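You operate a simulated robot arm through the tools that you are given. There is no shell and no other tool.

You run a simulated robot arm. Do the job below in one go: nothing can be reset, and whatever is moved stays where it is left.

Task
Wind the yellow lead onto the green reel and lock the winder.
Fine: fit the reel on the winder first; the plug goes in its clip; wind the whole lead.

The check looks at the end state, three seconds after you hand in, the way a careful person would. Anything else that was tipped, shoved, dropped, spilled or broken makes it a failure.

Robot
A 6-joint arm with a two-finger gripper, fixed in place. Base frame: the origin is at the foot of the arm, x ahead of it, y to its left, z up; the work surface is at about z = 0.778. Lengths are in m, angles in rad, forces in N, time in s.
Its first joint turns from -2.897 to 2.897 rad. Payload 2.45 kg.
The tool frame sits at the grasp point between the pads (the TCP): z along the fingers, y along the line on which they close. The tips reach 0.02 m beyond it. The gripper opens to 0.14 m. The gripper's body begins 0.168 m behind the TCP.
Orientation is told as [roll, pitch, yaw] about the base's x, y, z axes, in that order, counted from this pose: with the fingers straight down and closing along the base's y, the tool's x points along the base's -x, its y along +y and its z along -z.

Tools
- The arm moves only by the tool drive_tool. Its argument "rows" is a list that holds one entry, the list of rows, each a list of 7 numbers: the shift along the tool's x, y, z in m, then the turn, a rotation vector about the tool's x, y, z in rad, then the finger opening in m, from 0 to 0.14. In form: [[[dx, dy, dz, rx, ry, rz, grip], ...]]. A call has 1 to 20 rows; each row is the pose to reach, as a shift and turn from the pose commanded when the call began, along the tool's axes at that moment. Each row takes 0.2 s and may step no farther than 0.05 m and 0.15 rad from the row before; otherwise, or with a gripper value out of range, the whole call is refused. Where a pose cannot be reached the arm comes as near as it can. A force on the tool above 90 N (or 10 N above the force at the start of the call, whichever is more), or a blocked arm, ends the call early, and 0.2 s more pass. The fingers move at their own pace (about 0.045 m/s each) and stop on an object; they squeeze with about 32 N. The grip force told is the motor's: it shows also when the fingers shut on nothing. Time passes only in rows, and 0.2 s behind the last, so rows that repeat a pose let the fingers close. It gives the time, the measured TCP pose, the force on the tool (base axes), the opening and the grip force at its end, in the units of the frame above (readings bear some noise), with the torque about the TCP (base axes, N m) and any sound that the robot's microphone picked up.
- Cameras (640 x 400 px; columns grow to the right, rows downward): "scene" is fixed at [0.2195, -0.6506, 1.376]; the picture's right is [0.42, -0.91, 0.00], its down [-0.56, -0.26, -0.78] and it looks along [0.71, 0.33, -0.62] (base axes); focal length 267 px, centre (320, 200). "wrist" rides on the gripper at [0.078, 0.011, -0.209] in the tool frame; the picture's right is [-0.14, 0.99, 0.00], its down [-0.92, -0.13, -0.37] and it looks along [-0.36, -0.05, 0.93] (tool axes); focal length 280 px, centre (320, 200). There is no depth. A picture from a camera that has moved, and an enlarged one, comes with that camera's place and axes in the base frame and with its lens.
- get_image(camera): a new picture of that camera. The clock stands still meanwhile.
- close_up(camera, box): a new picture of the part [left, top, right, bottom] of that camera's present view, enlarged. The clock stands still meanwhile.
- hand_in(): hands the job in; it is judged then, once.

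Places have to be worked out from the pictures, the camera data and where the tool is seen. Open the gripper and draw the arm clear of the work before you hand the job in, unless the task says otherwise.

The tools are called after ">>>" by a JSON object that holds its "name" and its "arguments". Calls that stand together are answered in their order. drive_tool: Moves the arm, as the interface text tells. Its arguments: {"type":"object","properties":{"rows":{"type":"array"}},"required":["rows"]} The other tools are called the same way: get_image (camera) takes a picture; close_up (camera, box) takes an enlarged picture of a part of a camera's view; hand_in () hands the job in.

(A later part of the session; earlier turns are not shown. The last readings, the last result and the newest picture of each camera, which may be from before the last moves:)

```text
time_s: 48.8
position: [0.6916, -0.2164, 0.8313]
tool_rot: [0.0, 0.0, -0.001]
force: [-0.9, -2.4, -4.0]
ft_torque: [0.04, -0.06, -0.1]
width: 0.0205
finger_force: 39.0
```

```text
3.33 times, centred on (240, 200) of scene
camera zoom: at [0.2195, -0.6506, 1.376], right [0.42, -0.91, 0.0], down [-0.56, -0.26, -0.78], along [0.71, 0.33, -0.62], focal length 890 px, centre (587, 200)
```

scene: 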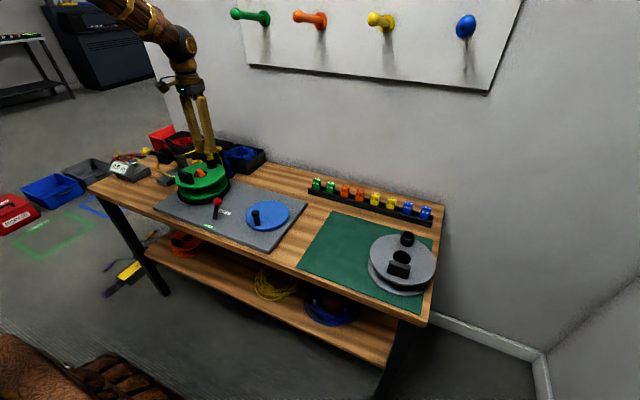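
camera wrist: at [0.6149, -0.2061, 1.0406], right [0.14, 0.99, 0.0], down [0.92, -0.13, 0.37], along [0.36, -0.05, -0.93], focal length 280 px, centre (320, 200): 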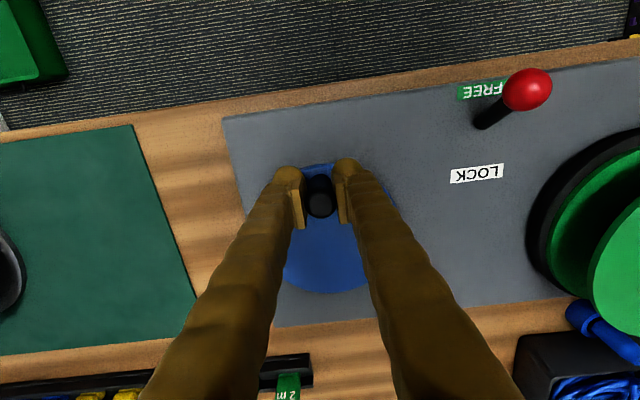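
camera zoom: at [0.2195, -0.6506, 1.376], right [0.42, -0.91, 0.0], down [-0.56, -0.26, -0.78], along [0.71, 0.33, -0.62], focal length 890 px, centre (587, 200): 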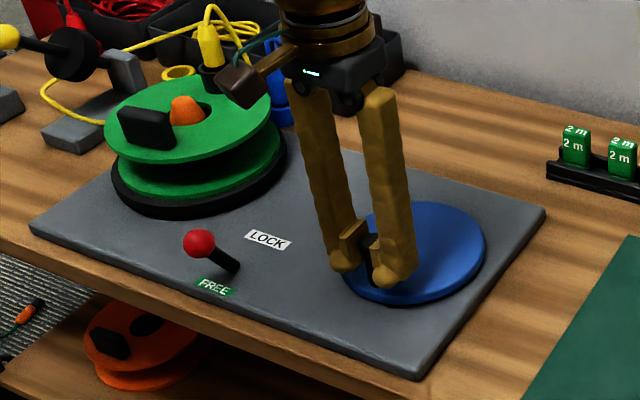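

The knob is gripped at 20.5 mm. I turn the crank about 60 degrees clockwise as a trial, following a circle of radius 0.053 m, and then look at what moves.

>>> {"name": "drive_tool", "arguments": {"rows": [[[-0.0011, 0.0105, 0, 0, 0, 0, 0.0], [-0.0042, 0.0206, 0, 0, 0, 0, 0.0], [-0.0093, 0.03, 0, 0, 0, 0, 0.0], [-0.0161, 0.038, 0, 0, 0, 0, 0.0], [-0.0244, 0.0446, 0, 0, 0, 0, 0.0], [-0.0244, 0.0446, 0, 0, 0, 0, 0.0]]]}}

>>> {"name": "get_image", "arguments": {"camera": "wrist"}}

>>> {"name": "close_up", "arguments": {"camera": "scene", "box": [80, 110, 310, 260]}}

```text
time_s: 49.2
position: [0.6916, -0.2153, 0.8318]
tool_rot: [-0.003, 0.001, -0.002]
force: [0.0, -22.6, -5.8]
ft_torque: [0.08, 0.0, -0.03]
width: 0.0202
finger_force: 45.2
stopped in row 1: the force on the tool passed its limit at 105 N (the readings are from after the stop); the commanded pose is now the measured one
```

```text
taken
camera wrist: at [0.6146, -0.2039, 1.0405], right [0.14, 0.99, 0.0], down [0.92, -0.13, 0.37], along [0.36, -0.05, -0.93], focal length 280 px, centre (320, 200)
```

wrist: 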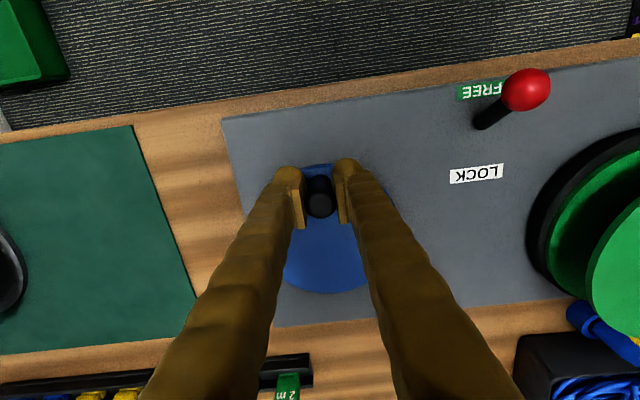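

```text
2.67 times, centred on (195, 185) of scene
camera zoom: at [0.2195, -0.6506, 1.376], right [0.42, -0.91, 0.0], down [-0.56, -0.26, -0.78], along [0.71, 0.33, -0.62], focal length 712 px, centre (653, 240)
```

zoom: 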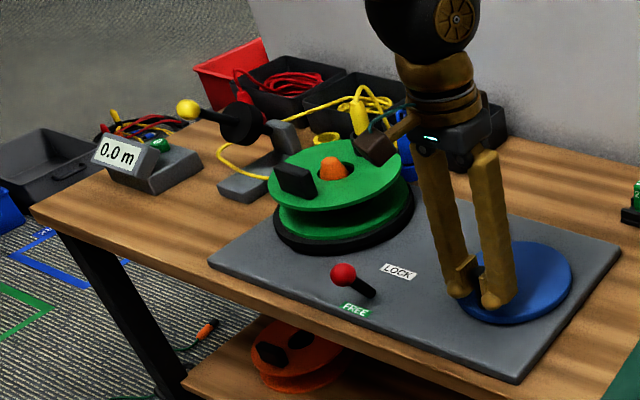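

Clockwise the knob would not budge (over 100 N at once), so it may be ratcheted that way. I try a small counter-clockwise move with gentle steps.

>>> {"name": "drive_tool", "arguments": {"rows": [[[0, -0.002, 0, 0, 0, 0, 0.0], [-0.0001, -0.005, 0, 0, 0, 0, 0.0], [-0.0006, -0.009, 0, 0, 0, 0, 0.0], [-0.0016, -0.014, 0, 0, 0, 0, 0.0], [-0.0032, -0.019, 0, 0, 0, 0, 0.0], [-0.0056, -0.0245, 0, 0, 0, 0, 0.0]]]}}

>>> {"name": "get_image", "arguments": {"camera": "wrist"}}

>>> {"name": "close_up", "arguments": {"camera": "scene", "box": [80, 110, 310, 260]}}

```text
time_s: 50.6
position: [0.6981, -0.2397, 0.8312]
tool_rot: [-0.003, 0.002, -0.003]
force: [2.0, -4.4, -8.5]
ft_torque: [-0.02, -0.16, -0.22]
width: 0.0205
finger_force: 45.0
```

```text
taken
camera wrist: at [0.6207, -0.228, 1.0401], right [0.14, 0.99, 0.0], down [0.92, -0.13, 0.37], along [0.36, -0.05, -0.93], focal length 280 px, centre (320, 200)
```

wrist: 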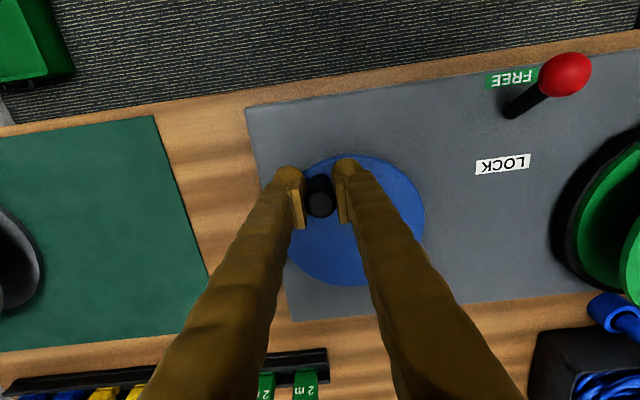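

```text
2.67 times, centred on (195, 185) of scene
camera zoom: at [0.2195, -0.6506, 1.376], right [0.42, -0.91, 0.0], down [-0.56, -0.26, -0.78], along [0.71, 0.33, -0.62], focal length 712 px, centre (653, 240)
```

zoom: 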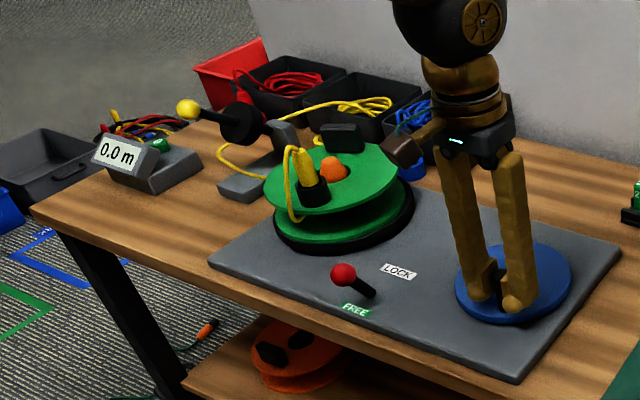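

Counter-clockwise works: the crank moved about 27 degrees and the reel turned much further with the plug, carrying the lead. I continue counter-clockwise along the circle at a gentle rate and check.

>>> {"name": "drive_tool", "arguments": {"rows": [[[-0.0038, -0.0069, 0, 0, 0, 0, 0.0], [-0.0085, -0.0132, 0, 0, 0, 0, 0.0], [-0.0142, -0.0186, 0, 0, 0, 0, 0.0], [-0.0206, -0.0232, 0, 0, 0, 0, 0.0], [-0.0276, -0.0268, 0, 0, 0, 0, 0.0], [-0.0351, -0.0293, 0, 0, 0, 0, 0.0], [-0.0428, -0.0306, 0, 0, 0, 0, 0.0], [-0.0507, -0.0308, 0, 0, 0, 0, 0.0], [-0.0585, -0.0297, 0, 0, 0, 0, 0.0], [-0.0661, -0.0276, 0, 0, 0, 0, 0.0], [-0.0732, -0.0243, 0, 0, 0, 0, 0.0], [-0.0798, -0.02, 0, 0, 0, 0, 0.0]]]}}

>>> {"name": "get_image", "arguments": {"camera": "wrist"}}

>>> {"name": "close_up", "arguments": {"camera": "scene", "box": [80, 110, 310, 260]}}

```text
time_s: 53.2
position: [0.7768, -0.2649, 0.8318]
tool_rot: [-0.009, -0.006, -0.002]
force: [12.0, -10.9, -13.9]
ft_torque: [0.14, -0.77, -0.3]
width: 0.0204
finger_force: 45.3
stopped in row 12: the force on the tool passed its limit at 102 N (the readings are from after the stop); the commanded pose is now the measured one
```

```text
taken
camera wrist: at [0.6989, -0.253, 1.0404], right [0.14, 0.99, -0.01], down [0.92, -0.13, 0.38], along [0.37, -0.06, -0.93], focal length 280 px, centre (320, 200)
```

wrist: 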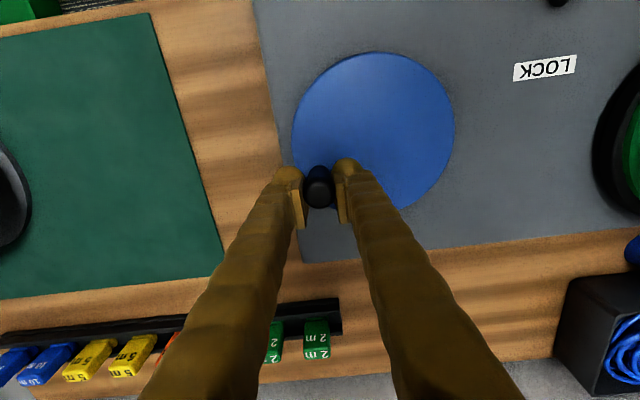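

```text
2.67 times, centred on (195, 185) of scene
camera zoom: at [0.2195, -0.6506, 1.376], right [0.42, -0.91, 0.0], down [-0.56, -0.26, -0.78], along [0.71, 0.33, -0.62], focal length 712 px, centre (653, 240)
```

zoom: 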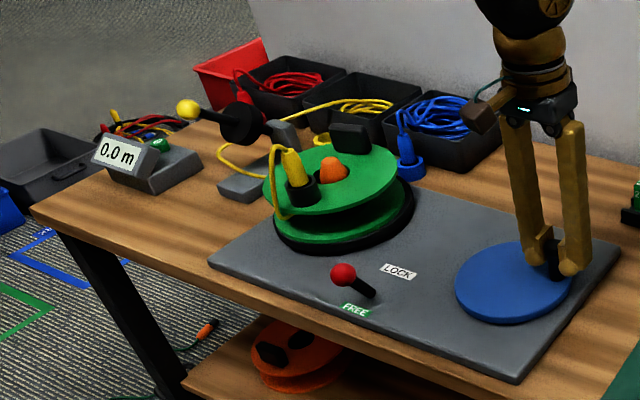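

The motion stopped with over 100 N as the knob came round to the far side. I look closely at the reel, lead and crank to see what is resisting.

>>> {"name": "close_up", "arguments": {"camera": "scene", "box": [150, 130, 260, 220]}}

>>> {"name": "close_up", "arguments": {"camera": "scene", "box": [230, 170, 330, 260]}}

>>> {"name": "close_up", "arguments": {"camera": "wrist", "box": [260, 40, 460, 240]}}

```text
4.44 times, centred on (205, 175) of scene
camera zoom: at [0.2195, -0.6506, 1.376], right [0.42, -0.91, 0.0], down [-0.56, -0.26, -0.78], along [0.71, 0.33, -0.62], focal length 1187 px, centre (831, 311)
```

zoom: 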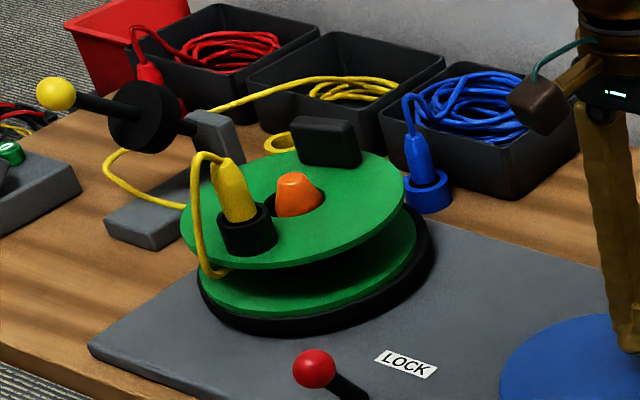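

```text
4.44 times, centred on (280, 215) of scene
camera zoom: at [0.2195, -0.6506, 1.376], right [0.42, -0.91, 0.0], down [-0.56, -0.26, -0.78], along [0.71, 0.33, -0.62], focal length 1187 px, centre (498, 133)
```

zoom: 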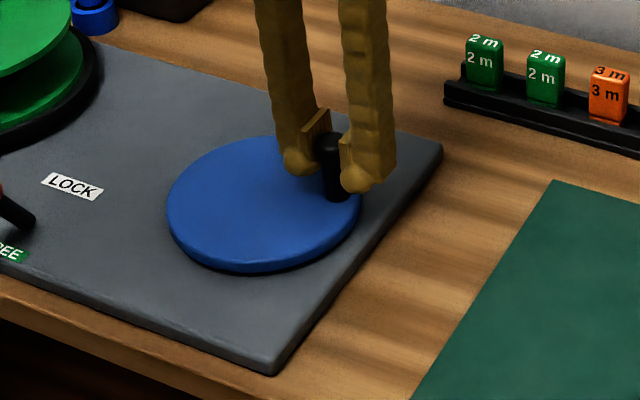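

```text
2.00 times, centred on (360, 140) of wrist
camera zoom: at [0.6989, -0.253, 1.0404], right [0.14, 0.99, -0.01], down [0.92, -0.13, 0.38], along [0.37, -0.06, -0.93], focal length 561 px, centre (240, 320)
```

zoom: 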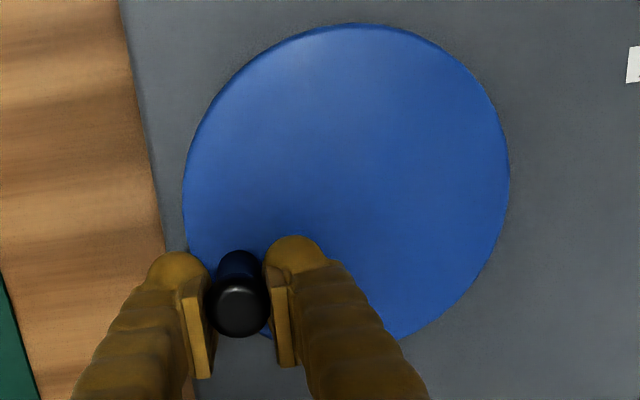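

The knob lagged about 10 mm behind the tool, so the crank is resisting strongly, perhaps because I turned too fast. I open, re-centre on the knob at (0.769, -0.2645) and grip again.

>>> {"name": "drive_tool", "arguments": {"rows": [[[0, 0, 0, 0, 0, 0, 0.04], [0, 0, 0, 0.008, 0.006, 0, 0.045], [0.004, 0, 0, 0.008, 0.006, 0, 0.045], [0.008, 0, 0, 0.008, 0.006, 0, 0.045]]]}}

>>> {"name": "close_up", "arguments": {"camera": "wrist", "box": [260, 40, 460, 240]}}

>>> {"name": "close_up", "arguments": {"camera": "scene", "box": [150, 130, 260, 220]}}

```text
time_s: 54.2
position: [0.7704, -0.2647, 0.8321]
tool_rot: [-0.015, 0.0, -0.002]
force: [-0.6, -0.3, 0.4]
ft_torque: [-0.02, 0.0, 0.05]
width: 0.0448
finger_force: 0.1
```

```text
2.00 times, centred on (360, 140) of wrist
camera zoom: at [0.6922, -0.2509, 1.041], right [0.14, 0.99, -0.02], down [0.92, -0.12, 0.37], along [0.36, -0.07, -0.93], focal length 561 px, centre (240, 320)
```

zoom: 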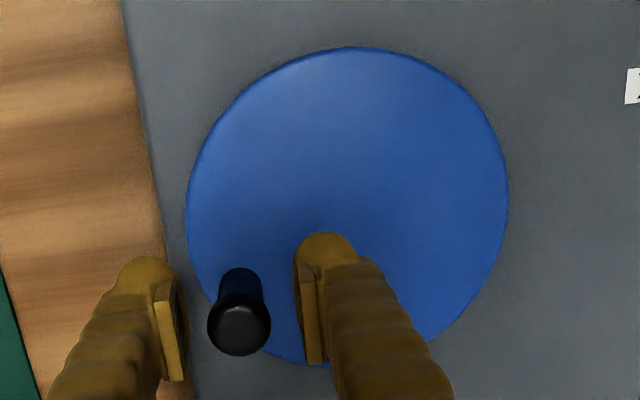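

```text
4.44 times, centred on (205, 175) of scene
camera zoom: at [0.2195, -0.6506, 1.376], right [0.42, -0.91, 0.0], down [-0.56, -0.26, -0.78], along [0.71, 0.33, -0.62], focal length 1187 px, centre (831, 311)
```

zoom: 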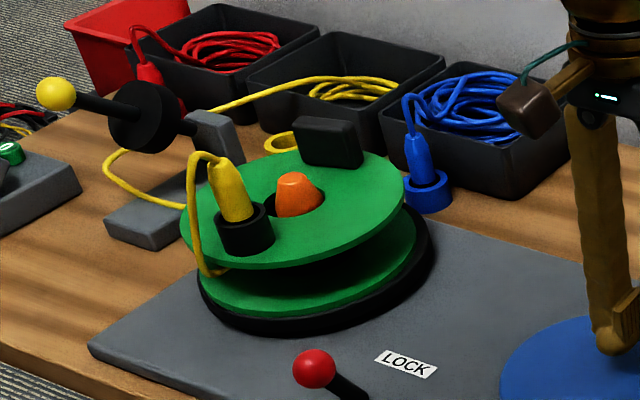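

>>> {"name": "close_up", "arguments": {"camera": "scene", "box": [185, 160, 235, 215]}}

```text
7.27 times, centred on (210, 188) of scene
camera zoom: at [0.2195, -0.6506, 1.376], right [0.42, -0.91, 0.0], down [-0.56, -0.26, -0.78], along [0.71, 0.33, -0.62], focal length 1942 px, centre (1120, 291)
```

zoom: 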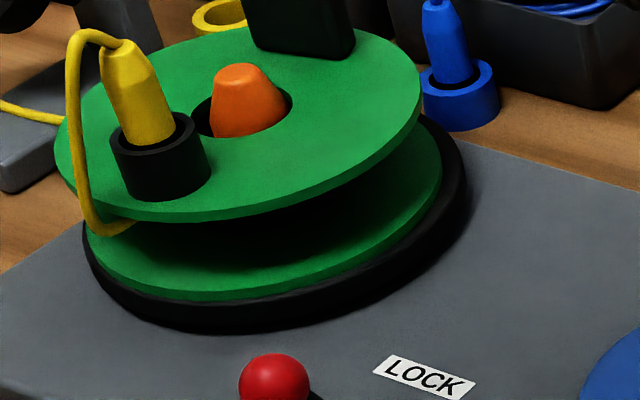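

The crank stayed where it was and the reel sits flat. I straighten the tool, close on the knob again and test a slow counter-clockwise nudge.

>>> {"name": "drive_tool", "arguments": {"rows": [[[0.001, -0.001, 0, -0.015, 0, 0, 0.03], [0.001, -0.001, 0, -0.015, 0, 0, 0.01], [0.001, -0.001, 0, -0.015, 0, 0, 0.0], [0.001, -0.001, 0, -0.015, 0, 0, 0.0], [-0.0007, -0.0001, 0, -0.015, 0, 0, 0.0], [-0.0025, 0.0008, 0, -0.015, 0, 0, 0.0], [-0.0043, 0.0018, 0, -0.015, 0, 0, 0.0], [-0.006, 0.0029, 0, -0.015, 0, 0, 0.0]]]}}

>>> {"name": "close_up", "arguments": {"camera": "wrist", "box": [260, 40, 460, 240]}}

>>> {"name": "close_up", "arguments": {"camera": "scene", "box": [150, 130, 260, 220]}}

```text
time_s: 56.0
position: [0.7737, -0.2629, 0.8322]
tool_rot: [-0.003, 0.0, 0.0]
force: [1.2, -17.7, -24.5]
ft_torque: [0.11, 0.12, 0.3]
width: 0.0203
finger_force: 44.7
```

```text
2.00 times, centred on (360, 140) of wrist
camera zoom: at [0.6976, -0.2518, 1.0409], right [0.14, 0.99, 0.0], down [0.92, -0.13, 0.37], along [0.36, -0.05, -0.93], focal length 561 px, centre (240, 320)
```

zoom: 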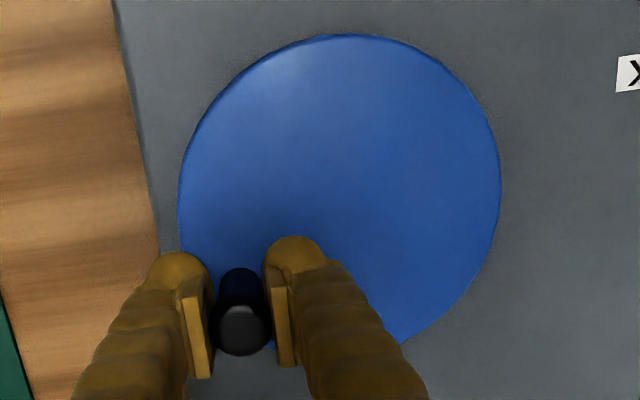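

```text
4.44 times, centred on (205, 175) of scene
camera zoom: at [0.2195, -0.6506, 1.376], right [0.42, -0.91, 0.0], down [-0.56, -0.26, -0.78], along [0.71, 0.33, -0.62], focal length 1187 px, centre (831, 311)
```

zoom: 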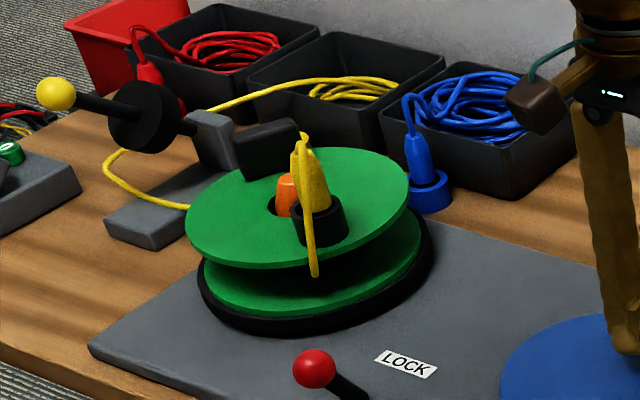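

It does turn when driven slowly: 8 degrees of crank moved the reel roughly 60 degrees, so the winder is geared up about 7:1 and needs slow cranking. I go on counter-clockwise at about half the previous speed.

>>> {"name": "drive_tool", "arguments": {"rows": [[[-0.0041, 0.0028, 0, 0, 0, 0, 0.0], [-0.0079, 0.0059, 0, 0, 0, 0, 0.0], [-0.0114, 0.0094, 0, 0, 0, 0, 0.0], [-0.0146, 0.0131, 0, 0, 0, 0, 0.0], [-0.0174, 0.0172, 0, 0, 0, 0, 0.0], [-0.0199, 0.0214, 0, 0, 0, 0, 0.0], [-0.0219, 0.0259, 0, 0, 0, 0, 0.0], [-0.0236, 0.0306, 0, 0, 0, 0, 0.0], [-0.0248, 0.0353, 0, 0, 0, 0, 0.0], [-0.0256, 0.0402, 0, 0, 0, 0, 0.0], [-0.026, 0.0451, 0, 0, 0, 0, 0.0], [-0.0259, 0.05, 0, 0, 0, 0, 0.0], [-0.0254, 0.0549, 0, 0, 0, 0, 0.0], [-0.0244, 0.0598, 0, 0, 0, 0, 0.0], [-0.023, 0.0645, 0, 0, 0, 0, 0.0], [-0.0212, 0.0691, 0, 0, 0, 0, 0.0]]]}}

>>> {"name": "close_up", "arguments": {"camera": "wrist", "box": [220, 40, 420, 240]}}

>>> {"name": "close_up", "arguments": {"camera": "scene", "box": [80, 120, 260, 230]}}

```text
time_s: 59.4
position: [0.7953, -0.1913, 0.8325]
tool_rot: [0.001, 0.003, -0.003]
force: [0.4, 2.1, -4.0]
ft_torque: [-0.03, 0.15, -0.05]
width: 0.0205
finger_force: 44.9
```

```text
2.00 times, centred on (320, 140) of wrist
camera zoom: at [0.7186, -0.1808, 1.0418], right [0.14, 0.99, 0.0], down [0.92, -0.13, 0.37], along [0.36, -0.05, -0.93], focal length 561 px, centre (320, 320)
```

zoom: 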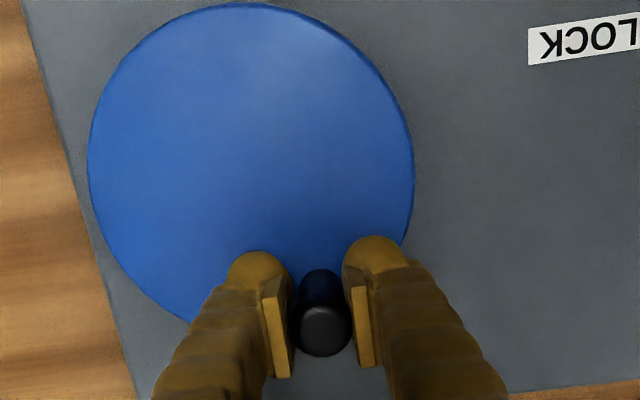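

```text
3.56 times, centred on (170, 175) of scene
camera zoom: at [0.2195, -0.6506, 1.376], right [0.42, -0.91, 0.0], down [-0.56, -0.26, -0.78], along [0.71, 0.33, -0.62], focal length 949 px, centre (853, 289)
```

zoom: 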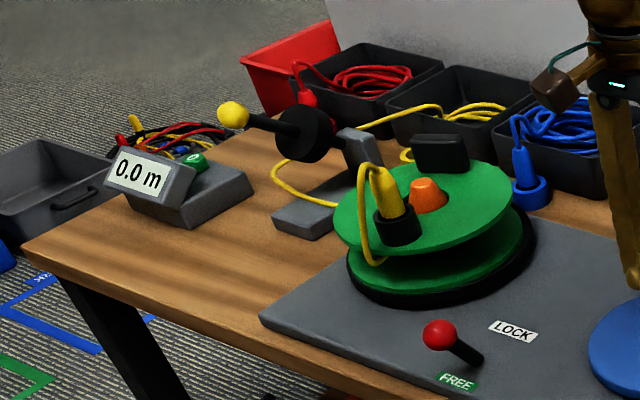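

That worked with low force: the crank moved about 82 degrees and the knob is still centred in the grip. I check whether lead is building up on the drum and leaving the tray.

>>> {"name": "close_up", "arguments": {"camera": "scene", "box": [145, 130, 245, 215]}}

>>> {"name": "get_image", "arguments": {"camera": "wrist"}}

```text
4.71 times, centred on (195, 172) of scene
camera zoom: at [0.2195, -0.6506, 1.376], right [0.42, -0.91, 0.0], down [-0.56, -0.26, -0.78], along [0.71, 0.33, -0.62], focal length 1256 px, centre (908, 329)
```

zoom: 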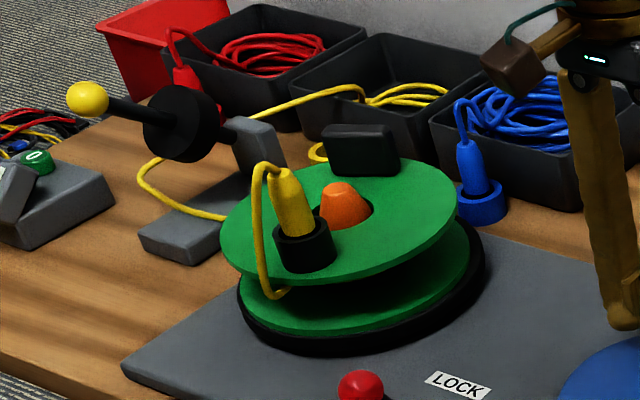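

```text
taken
camera wrist: at [0.7186, -0.1808, 1.0418], right [0.14, 0.99, 0.0], down [0.92, -0.13, 0.37], along [0.36, -0.05, -0.93], focal length 280 px, centre (320, 200)
```

wrist: 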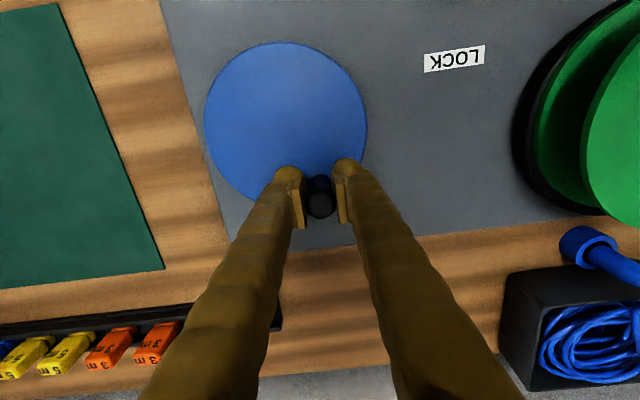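

The tray's coil is clearly thinner than before, so lead is being wound. I continue counter-clockwise at the same slow pace.

>>> {"name": "drive_tool", "arguments": {"rows": [[[0.0022, 0.0044, 0, 0, 0, 0, 0.0], [0.0048, 0.0086, 0, 0, 0, 0, 0.0], [0.0078, 0.0125, 0, 0, 0, 0, 0.0], [0.0111, 0.0162, 0, 0, 0, 0, 0.0], [0.0147, 0.0195, 0, 0, 0, 0, 0.0], [0.0187, 0.0225, 0, 0, 0, 0, 0.0], [0.0228, 0.0251, 0, 0, 0, 0, 0.0], [0.0272, 0.0274, 0, 0, 0, 0, 0.0], [0.0318, 0.0292, 0, 0, 0, 0, 0.0], [0.0365, 0.0306, 0, 0, 0, 0, 0.0], [0.0413, 0.0316, 0, 0, 0, 0, 0.0], [0.0462, 0.0322, 0, 0, 0, 0, 0.0], [0.0512, 0.0323, 0, 0, 0, 0, 0.0], [0.0561, 0.032, 0, 0, 0, 0, 0.0], [0.061, 0.0312, 0, 0, 0, 0, 0.0], [0.0657, 0.03, 0, 0, 0, 0, 0.0], [0.0704, 0.0284, 0, 0, 0, 0, 0.0], [0.0749, 0.0263, 0, 0, 0, 0, 0.0], [0.0792, 0.0239, 0, 0, 0, 0, 0.0], [0.0832, 0.0211, 0, 0, 0, 0, 0.0]]]}}

>>> {"name": "close_up", "arguments": {"camera": "wrist", "box": [220, 100, 420, 300]}}

>>> {"name": "close_up", "arguments": {"camera": "scene", "box": [80, 120, 260, 230]}}

```text
time_s: 63.4
position: [0.7148, -0.1664, 0.8311]
tool_rot: [0.001, 0.007, -0.001]
force: [-10.4, 8.4, 13.5]
ft_torque: [-0.01, 0.01, -0.18]
width: 0.0201
finger_force: 45.2
stopped in row 19: the force on the tool passed its limit at 92 N (the readings are from after the stop); the commanded pose is now the measured one
```

```text
2.00 times, centred on (320, 200) of wrist
camera zoom: at [0.6398, -0.1548, 1.0411], right [0.14, 0.99, 0.0], down [0.92, -0.13, 0.36], along [0.36, -0.05, -0.93], focal length 561 px, centre (320, 200)
```

zoom: 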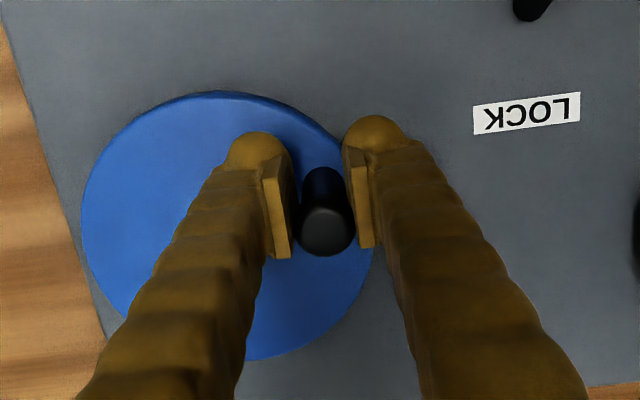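

```text
3.56 times, centred on (170, 175) of scene
camera zoom: at [0.2195, -0.6506, 1.376], right [0.42, -0.91, 0.0], down [-0.56, -0.26, -0.78], along [0.71, 0.33, -0.62], focal length 949 px, centre (853, 289)
```

zoom: 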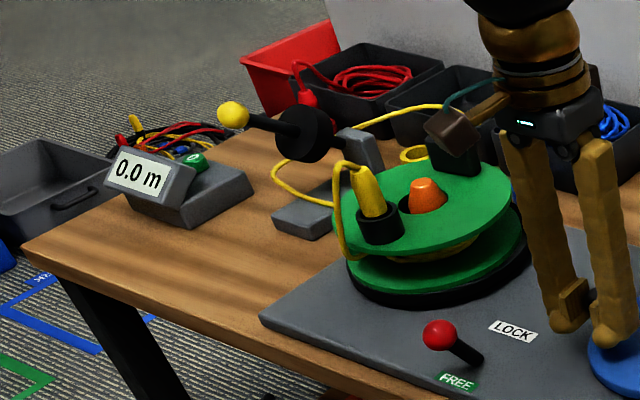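

A yellow coil is now visible on the drum. The knob lagged again on the stretch where only pad friction drives it, so I re-centre on it at about (0.7233, -0.1655) and grip again.

>>> {"name": "drive_tool", "arguments": {"rows": [[[0, 0, 0, 0, 0, 0, 0.04], [-0.002, 0.0, 0, 0, -0.007, 0, 0.04], [-0.0085, 0.0, 0, 0, -0.007, 0, 0.04], [-0.0085, 0.0, 0, 0, -0.007, 0, 0.04]]]}}

>>> {"name": "close_up", "arguments": {"camera": "wrist", "box": [220, 100, 420, 300]}}

>>> {"name": "close_up", "arguments": {"camera": "scene", "box": [145, 130, 245, 215]}}

```text
time_s: 64.4
position: [0.7253, -0.1657, 0.8314]
tool_rot: [0.002, -0.002, 0.0]
force: [-0.3, -0.1, 0.7]
ft_torque: [0.0, 0.0, 0.04]
width: 0.0399
finger_force: 0.1
```

```text
2.00 times, centred on (320, 200) of wrist
camera zoom: at [0.6473, -0.1553, 1.0406], right [0.14, 0.99, 0.0], down [0.92, -0.13, 0.37], along [0.37, -0.05, -0.93], focal length 561 px, centre (320, 200)
```

zoom: 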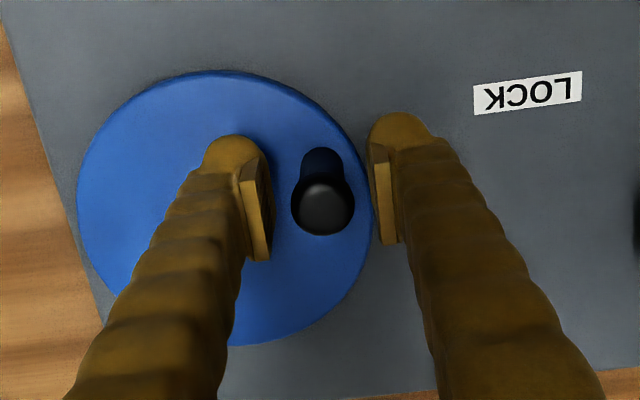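

```text
4.71 times, centred on (195, 172) of scene
camera zoom: at [0.2195, -0.6506, 1.376], right [0.42, -0.91, 0.0], down [-0.56, -0.26, -0.78], along [0.71, 0.33, -0.62], focal length 1256 px, centre (908, 329)
```

zoom: 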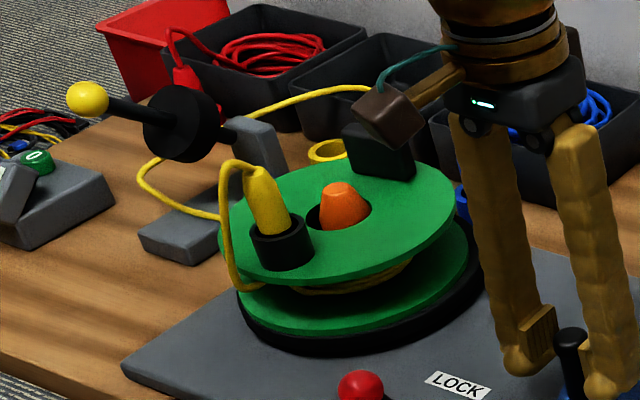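

The knob is centred between the pads. A circle fit to its positions gives centre (0.7467, -0.2155) and radius 0.0548. I close and go on, slower where the motion is along x.

>>> {"name": "drive_tool", "arguments": {"rows": [[[0, 0, 0, 0, 0, 0, 0.01], [0, 0, 0, 0, 0, 0, 0.0], [0, 0, 0, 0, 0, 0, 0.0], [0.0027, -0.0013, 0, 0, 0, 0, 0.0], [0.0054, -0.0027, 0, 0, 0, 0, 0.0], [0.008, -0.0042, 0, 0, 0, 0, 0.0], [0.0105, -0.0059, 0, 0, 0, 0, 0.0], [0.0129, -0.0077, 0, 0, 0, 0, 0.0], [0.0152, -0.0097, 0, 0, 0, 0, 0.0], [0.0174, -0.0117, 0, 0, 0, 0, 0.0], [0.0198, -0.0143, 0, 0, 0, 0, 0.0], [0.0222, -0.0173, 0, 0, 0, 0, 0.0], [0.0246, -0.0206, 0, 0, 0, 0, 0.0], [0.0268, -0.0244, 0, 0, 0, 0, 0.0], [0.0288, -0.0284, 0, 0, 0, 0, 0.0], [0.0304, -0.0324, 0, 0, 0, 0, 0.0], [0.0316, -0.0366, 0, 0, 0, 0, 0.0], [0.0326, -0.0409, 0, 0, 0, 0, 0.0], [0.0332, -0.0453, 0, 0, 0, 0, 0.0], [0.0334, -0.0496, 0, 0, 0, 0, 0.0]]]}}

>>> {"name": "close_up", "arguments": {"camera": "wrist", "box": [220, 100, 420, 300]}}

>>> {"name": "close_up", "arguments": {"camera": "scene", "box": [80, 120, 260, 230]}}

```text
time_s: 68.6
position: [0.6923, -0.2152, 0.8316]
tool_rot: [0.0, -0.001, -0.001]
force: [-5.4, -4.2, -10.6]
ft_torque: [-0.03, 0.12, -0.26]
width: 0.0204
finger_force: 44.6
```

```text
2.00 times, centred on (320, 200) of wrist
camera zoom: at [0.614, -0.2055, 1.04], right [0.14, 0.99, 0.0], down [0.92, -0.13, 0.37], along [0.37, -0.05, -0.93], focal length 561 px, centre (320, 200)
```

zoom: 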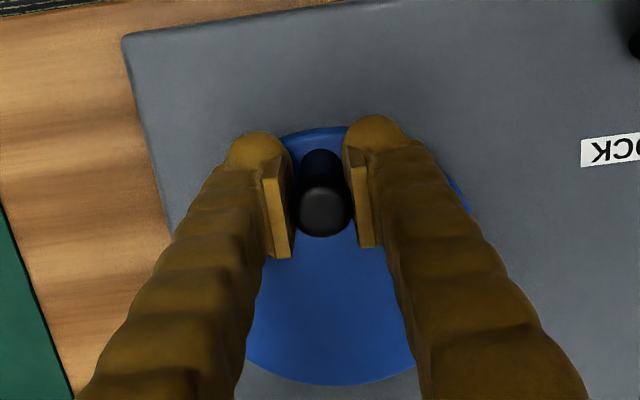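

```text
3.56 times, centred on (170, 175) of scene
camera zoom: at [0.2195, -0.6506, 1.376], right [0.42, -0.91, 0.0], down [-0.56, -0.26, -0.78], along [0.71, 0.33, -0.62], focal length 949 px, centre (853, 289)
```

zoom: 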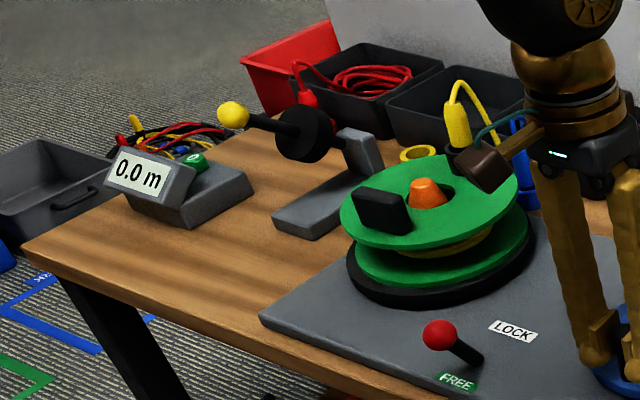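

The lead between tray, counter and reel is gone, so it looks fully wound. I look closely at the reel, the tray and the surroundings to confirm.

>>> {"name": "close_up", "arguments": {"camera": "scene", "box": [165, 130, 245, 210]}}

>>> {"name": "get_image", "arguments": {"camera": "wrist"}}

>>> {"name": "get_image", "arguments": {"camera": "scene"}}

```text
5.00 times, centred on (205, 170) of scene
camera zoom: at [0.2195, -0.6506, 1.376], right [0.42, -0.91, 0.0], down [-0.56, -0.26, -0.78], along [0.71, 0.33, -0.62], focal length 1335 px, centre (895, 350)
```

zoom: 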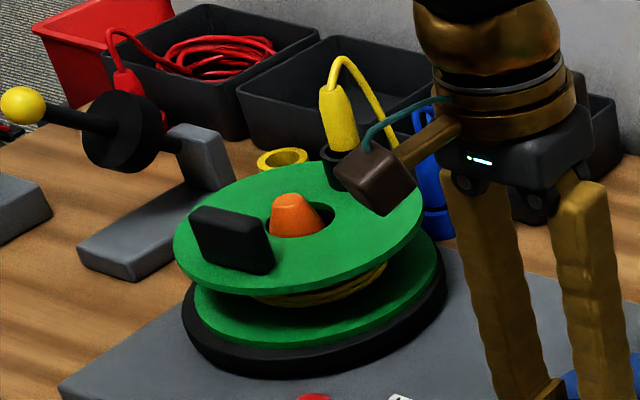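

```text
taken
camera wrist: at [0.614, -0.2055, 1.04], right [0.14, 0.99, 0.0], down [0.92, -0.13, 0.37], along [0.37, -0.05, -0.93], focal length 280 px, centre (320, 200)
```

wrist: 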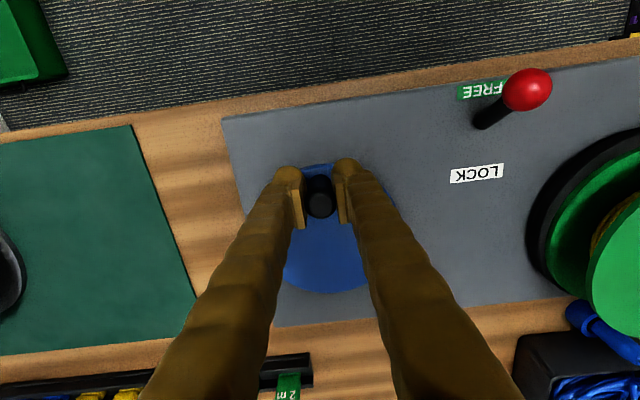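

```text
taken
```

scene: 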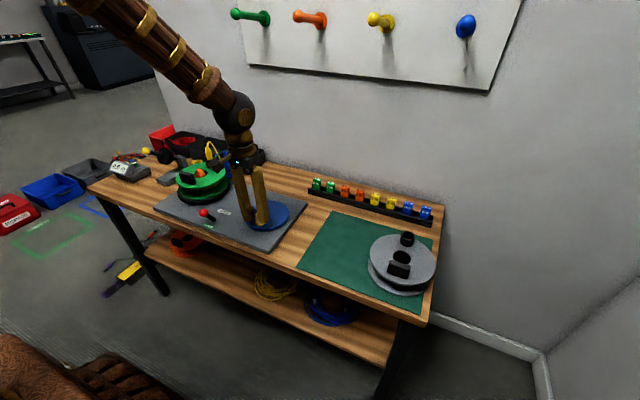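

The yellow coil sits between the flanges and the tray looks empty. I release the knob and lift off, then look at the tray and reel from above.

>>> {"name": "drive_tool", "arguments": {"rows": [[[0, 0, 0, 0, 0, 0, 0.03], [0, 0, 0, 0, 0, 0, 0.05], [0, 0, -0.02, 0, 0, 0, 0.06], [0, 0, -0.06, 0, 0, 0, 0.06], [0, 0, -0.11, 0, 0, 0, 0.06], [0, 0.0, -0.16, 0, 0, 0, 0.06], [-0.02, 0.04, -0.18, 0, 0, 0, 0.06], [-0.04, 0.08, -0.2, 0, 0, 0, 0.08], [-0.06, 0.12, -0.21, 0, 0, 0, 0.1], [-0.075, 0.16, -0.21, 0, 0, 0, 0.12], [-0.09, 0.2, -0.21, 0, 0, 0, 0.14], [-0.1, 0.24, -0.21, 0, 0, 0, 0.14], [-0.11, 0.28, -0.21, 0, 0, 0, 0.14], [-0.12, 0.32, -0.21, 0, 0, 0, 0.14], [-0.12, 0.34, -0.21, 0, 0, 0, 0.14], [-0.12, 0.34, -0.21, 0, 0, 0, 0.14]]]}}

>>> {"name": "get_image", "arguments": {"camera": "wrist"}}

>>> {"name": "close_up", "arguments": {"camera": "scene", "box": [80, 110, 310, 260]}}

```text
time_s: 72.0
position: [0.8122, 0.1248, 1.0392]
tool_rot: [0.002, -0.002, 0.0]
force: [-0.8, 0.1, 0.6]
ft_torque: [-0.01, -0.02, -0.04]
width: 0.1401
finger_force: 0.1
```

```text
taken
camera wrist: at [0.7344, 0.1348, 1.2491], right [0.14, 0.99, 0.0], down [0.92, -0.13, 0.37], along [0.37, -0.05, -0.93], focal length 280 px, centre (320, 200)
```

wrist: 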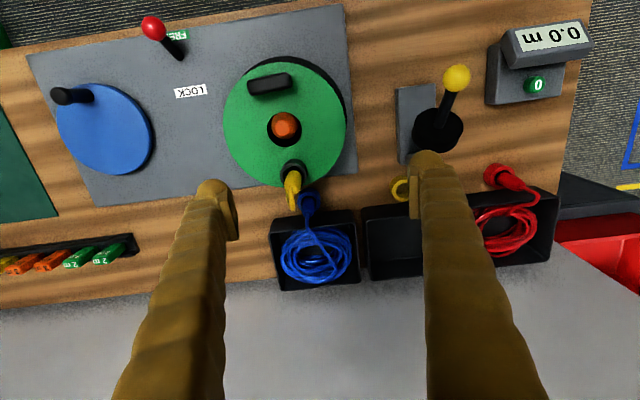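

```text
2.67 times, centred on (195, 185) of scene
camera zoom: at [0.2195, -0.6506, 1.376], right [0.42, -0.91, 0.0], down [-0.56, -0.26, -0.78], along [0.71, 0.33, -0.62], focal length 712 px, centre (653, 240)
```

zoom: 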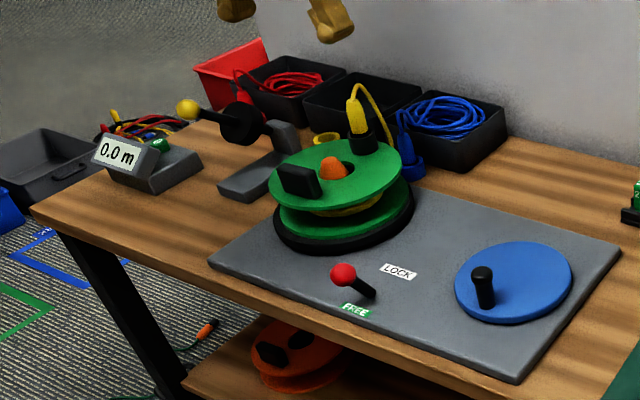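

>>> {"name": "close_up", "arguments": {"camera": "wrist", "box": [210, 50, 420, 290]}}

>>> {"name": "close_up", "arguments": {"camera": "scene", "box": [160, 130, 260, 210]}}

>>> {"name": "close_up", "arguments": {"camera": "wrist", "box": [360, 140, 560, 290]}}

```text
1.67 times, centred on (315, 170) of wrist
camera zoom: at [0.7344, 0.1348, 1.2491], right [0.14, 0.99, 0.0], down [0.92, -0.13, 0.37], along [0.37, -0.05, -0.93], focal length 467 px, centre (328, 250)
```

zoom: 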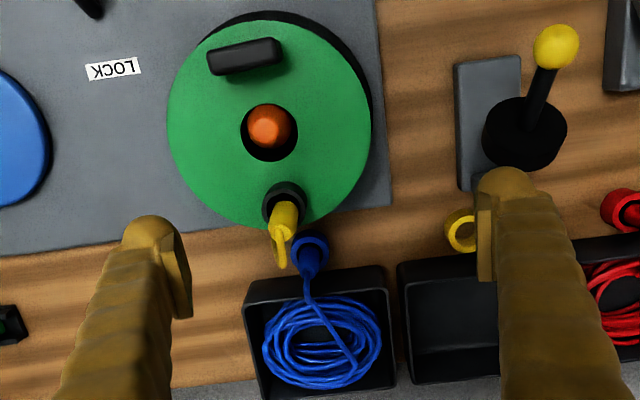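

```text
5.00 times, centred on (210, 170) of scene
camera zoom: at [0.2195, -0.6506, 1.376], right [0.42, -0.91, 0.0], down [-0.56, -0.26, -0.78], along [0.71, 0.33, -0.62], focal length 1335 px, centre (870, 350)
```

zoom: 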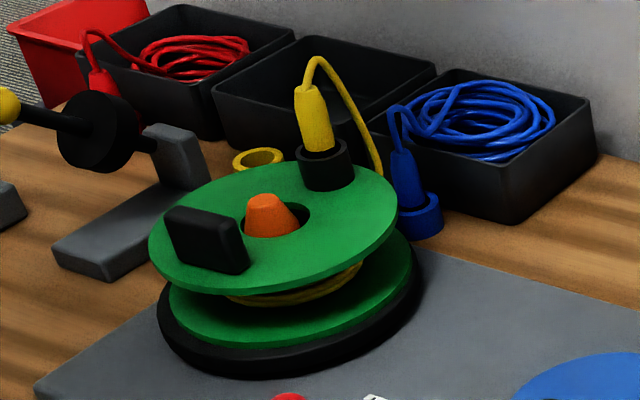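

```text
2.67 times, centred on (460, 215) of wrist
camera zoom: at [0.7344, 0.1348, 1.2491], right [0.14, 0.99, 0.0], down [0.92, -0.13, 0.37], along [0.37, -0.05, -0.93], focal length 748 px, centre (-53, 160)
```

zoom: 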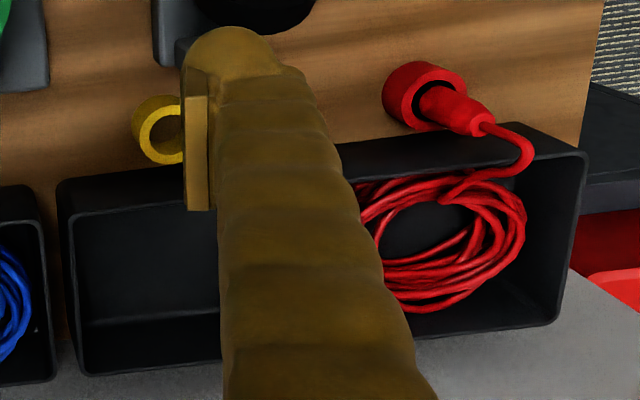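

The yellow tray is empty and the whole lead is on the reel with its plug in the clip. Next I lock the winder: I go to the -x side of the red ball, now at about (0.632, -0.069, 0.83), with the fingers closed.

>>> {"name": "drive_tool", "arguments": {"rows": [[[0.0, 0, -0.03, 0, 0, 0, 0.14], [0.03, -0.02, -0.04, 0, 0, 0, 0.12], [0.065, -0.045, -0.04, 0, 0, 0, 0.1], [0.1, -0.07, -0.04, 0, 0, 0, 0.08], [0.135, -0.1, -0.03, 0, 0, 0, 0.06], [0.17, -0.13, -0.01, 0, 0, 0, 0.04], [0.2, -0.16, 0.01, 0, 0, 0, 0.02], [0.215, -0.185, 0.03, 0, 0, 0, 0.0], [0.22, -0.192, 0.05, 0, 0, 0, 0.0], [0.22, -0.192, 0.06, 0, 0, 0, 0.0], [0.22, -0.192, 0.06, 0, 0, 0, 0.0]]]}}

>>> {"name": "get_image", "arguments": {"camera": "wrist"}}

>>> {"name": "close_up", "arguments": {"camera": "scene", "box": [140, 110, 300, 250]}}

```text
refused: row 6 steps farther than a row can; nothing moved
```

```text
taken
camera wrist: at [0.7344, 0.1348, 1.2491], right [0.14, 0.99, 0.0], down [0.92, -0.13, 0.37], along [0.37, -0.05, -0.93], focal length 280 px, centre (320, 200)
```

wrist: 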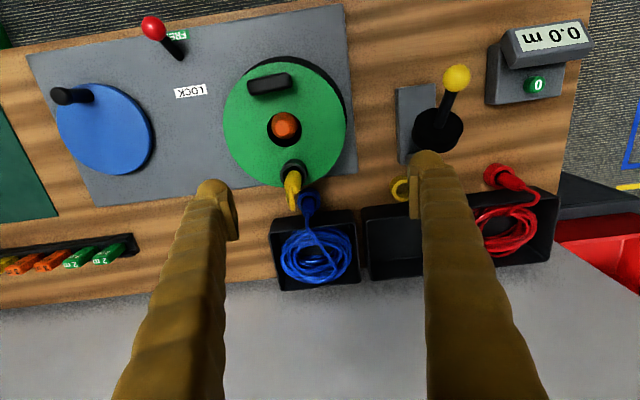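

```text
2.86 times, centred on (220, 180) of scene
camera zoom: at [0.2195, -0.6506, 1.376], right [0.42, -0.91, 0.0], down [-0.56, -0.26, -0.78], along [0.71, 0.33, -0.62], focal length 763 px, centre (606, 257)
```

zoom: 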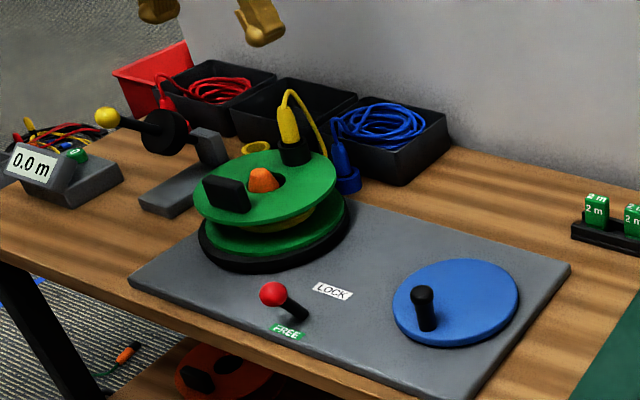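

The call was refused because one row stepped too far, and nothing moved. I send the same route again in smaller steps.

>>> {"name": "drive_tool", "arguments": {"rows": [[[0.0, 0, -0.03, 0, 0, 0, 0.14], [0.025, -0.018, -0.04, 0, 0, 0, 0.12], [0.055, -0.04, -0.04, 0, 0, 0, 0.1], [0.085, -0.062, -0.04, 0, 0, 0, 0.08], [0.115, -0.084, -0.035, 0, 0, 0, 0.06], [0.142, -0.106, -0.025, 0, 0, 0, 0.04], [0.168, -0.13, -0.012, 0, 0, 0, 0.02], [0.192, -0.155, 0.003, 0, 0, 0, 0.0], [0.21, -0.178, 0.02, 0, 0, 0, 0.0], [0.22, -0.192, 0.04, 0, 0, 0, 0.0], [0.22, -0.192, 0.06, 0, 0, 0, 0.0], [0.22, -0.192, 0.06, 0, 0, 0, 0.0]]]}}

>>> {"name": "get_image", "arguments": {"camera": "wrist"}}

>>> {"name": "close_up", "arguments": {"camera": "scene", "box": [140, 110, 300, 250]}}

```text
time_s: 74.6
position: [0.5933, -0.0689, 0.9818]
tool_rot: [0.001, -0.002, 0.0]
force: [-0.2, 0.5, 0.8]
ft_torque: [-0.01, 0.03, 0.0]
width: 0.0
finger_force: 29.6
```

```text
taken
camera wrist: at [0.5147, -0.0572, 1.1899], right [0.14, 0.99, 0.0], down [0.92, -0.13, 0.37], along [0.37, -0.05, -0.93], focal length 280 px, centre (320, 200)
```

wrist: 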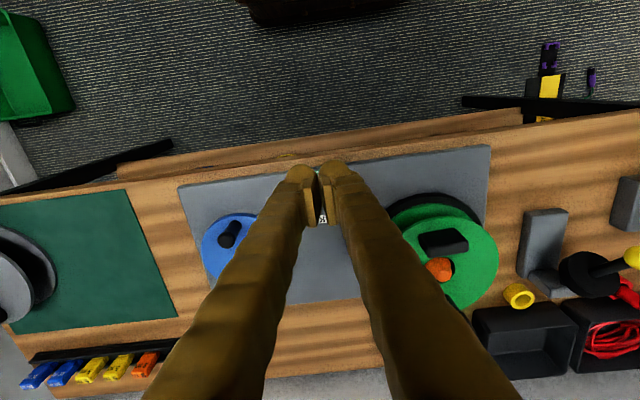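

```text
2.86 times, centred on (220, 180) of scene
camera zoom: at [0.2195, -0.6506, 1.376], right [0.42, -0.91, 0.0], down [-0.56, -0.26, -0.78], along [0.71, 0.33, -0.62], focal length 763 px, centre (606, 257)
```

zoom: 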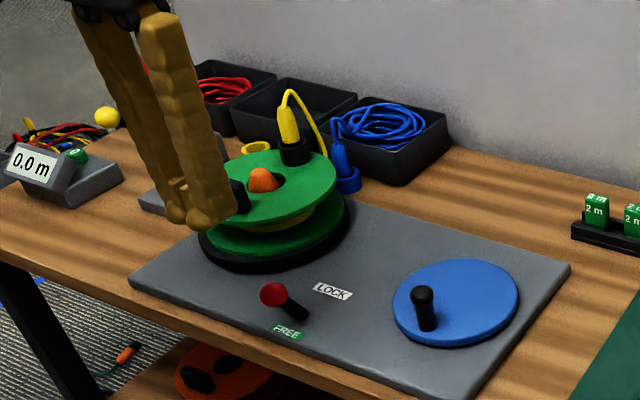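

>>> {"name": "drive_tool", "arguments": {"rows": [[[0.006, 0.001, 0.045, 0, 0, 0, 0.0], [0.007, 0.001, 0.09, 0, 0, 0, 0.0], [0.007, 0.001, 0.12, 0, 0, 0, 0.0], [0.007, 0.001, 0.138, 0, 0, 0, 0.0], [0.007, 0.001, 0.145, 0, 0, 0, 0.0], [0.007, 0.001, 0.145, 0, 0, 0, 0.0]]]}}

>>> {"name": "get_image", "arguments": {"camera": "wrist"}}

>>> {"name": "close_up", "arguments": {"camera": "scene", "box": [170, 140, 290, 250]}}

```text
time_s: 76.0
position: [0.5834, -0.0681, 0.8353]
tool_rot: [0.001, -0.003, 0.0]
force: [0.0, -0.7, 0.0]
ft_torque: [0.0, 0.0, -0.02]
width: 0.0
finger_force: 29.6
```

```text
taken
camera wrist: at [0.507, -0.0571, 1.0446], right [0.14, 0.99, 0.0], down [0.92, -0.13, 0.37], along [0.37, -0.05, -0.93], focal length 280 px, centre (320, 200)
```

wrist: 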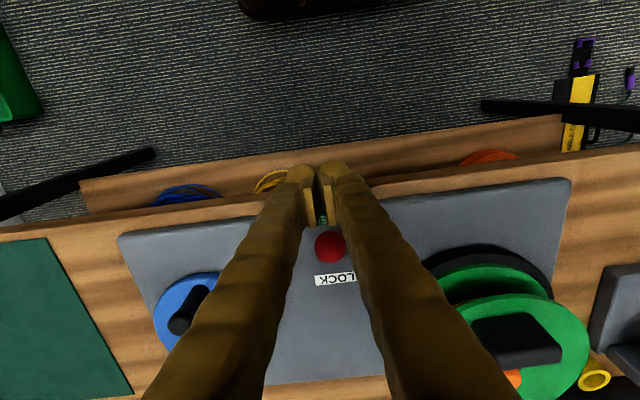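

```text
3.64 times, centred on (230, 195) of scene
camera zoom: at [0.2195, -0.6506, 1.376], right [0.42, -0.91, 0.0], down [-0.56, -0.26, -0.78], along [0.71, 0.33, -0.62], focal length 971 px, centre (647, 218)
```

zoom: 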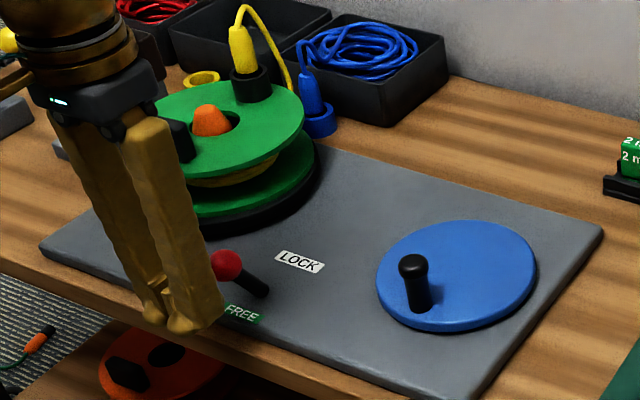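

The ball is at (0.635, -0.066), straight ahead of the fingers. I push towards +x (LOCK).

>>> {"name": "drive_tool", "arguments": {"rows": [[[-0.015, 0.001, 0, 0, 0, 0, 0.0], [-0.025, 0.001, 0, 0, 0, 0, 0.0], [-0.035, 0.001, 0, 0, 0, 0, 0.0], [-0.045, 0.001, 0, 0, 0, 0, 0.0], [-0.055, 0.001, 0, 0, 0, 0, 0.0], [-0.065, 0.001, 0, 0, 0, 0, 0.0], [-0.072, 0.001, 0.001, 0, 0, 0, 0.0], [-0.072, 0.001, 0.001, 0, 0, 0, 0.0]]]}}

>>> {"name": "get_image", "arguments": {"camera": "wrist"}}

>>> {"name": "close_up", "arguments": {"camera": "scene", "box": [170, 140, 290, 250]}}

```text
time_s: 77.8
position: [0.6573, -0.0645, 0.8365]
tool_rot: [0.002, -0.001, 0.0]
force: [0.7, -0.5, 0.3]
ft_torque: [0.0, 0.01, 0.0]
width: 0.0
finger_force: 29.4
```

```text
taken
camera wrist: at [0.5793, -0.0536, 1.0442], right [0.14, 0.99, 0.0], down [0.92, -0.13, 0.37], along [0.37, -0.05, -0.93], focal length 280 px, centre (320, 200)
```

wrist: 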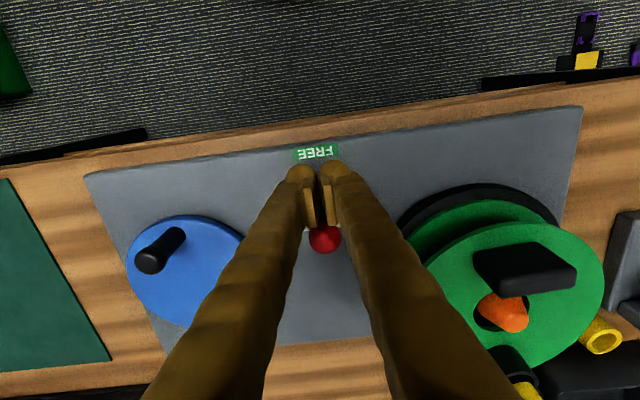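

```text
3.64 times, centred on (230, 195) of scene
camera zoom: at [0.2195, -0.6506, 1.376], right [0.42, -0.91, 0.0], down [-0.56, -0.26, -0.78], along [0.71, 0.33, -0.62], focal length 971 px, centre (647, 218)
```

zoom: 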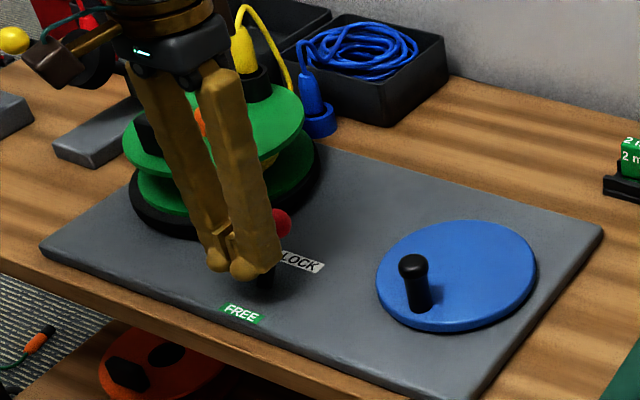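

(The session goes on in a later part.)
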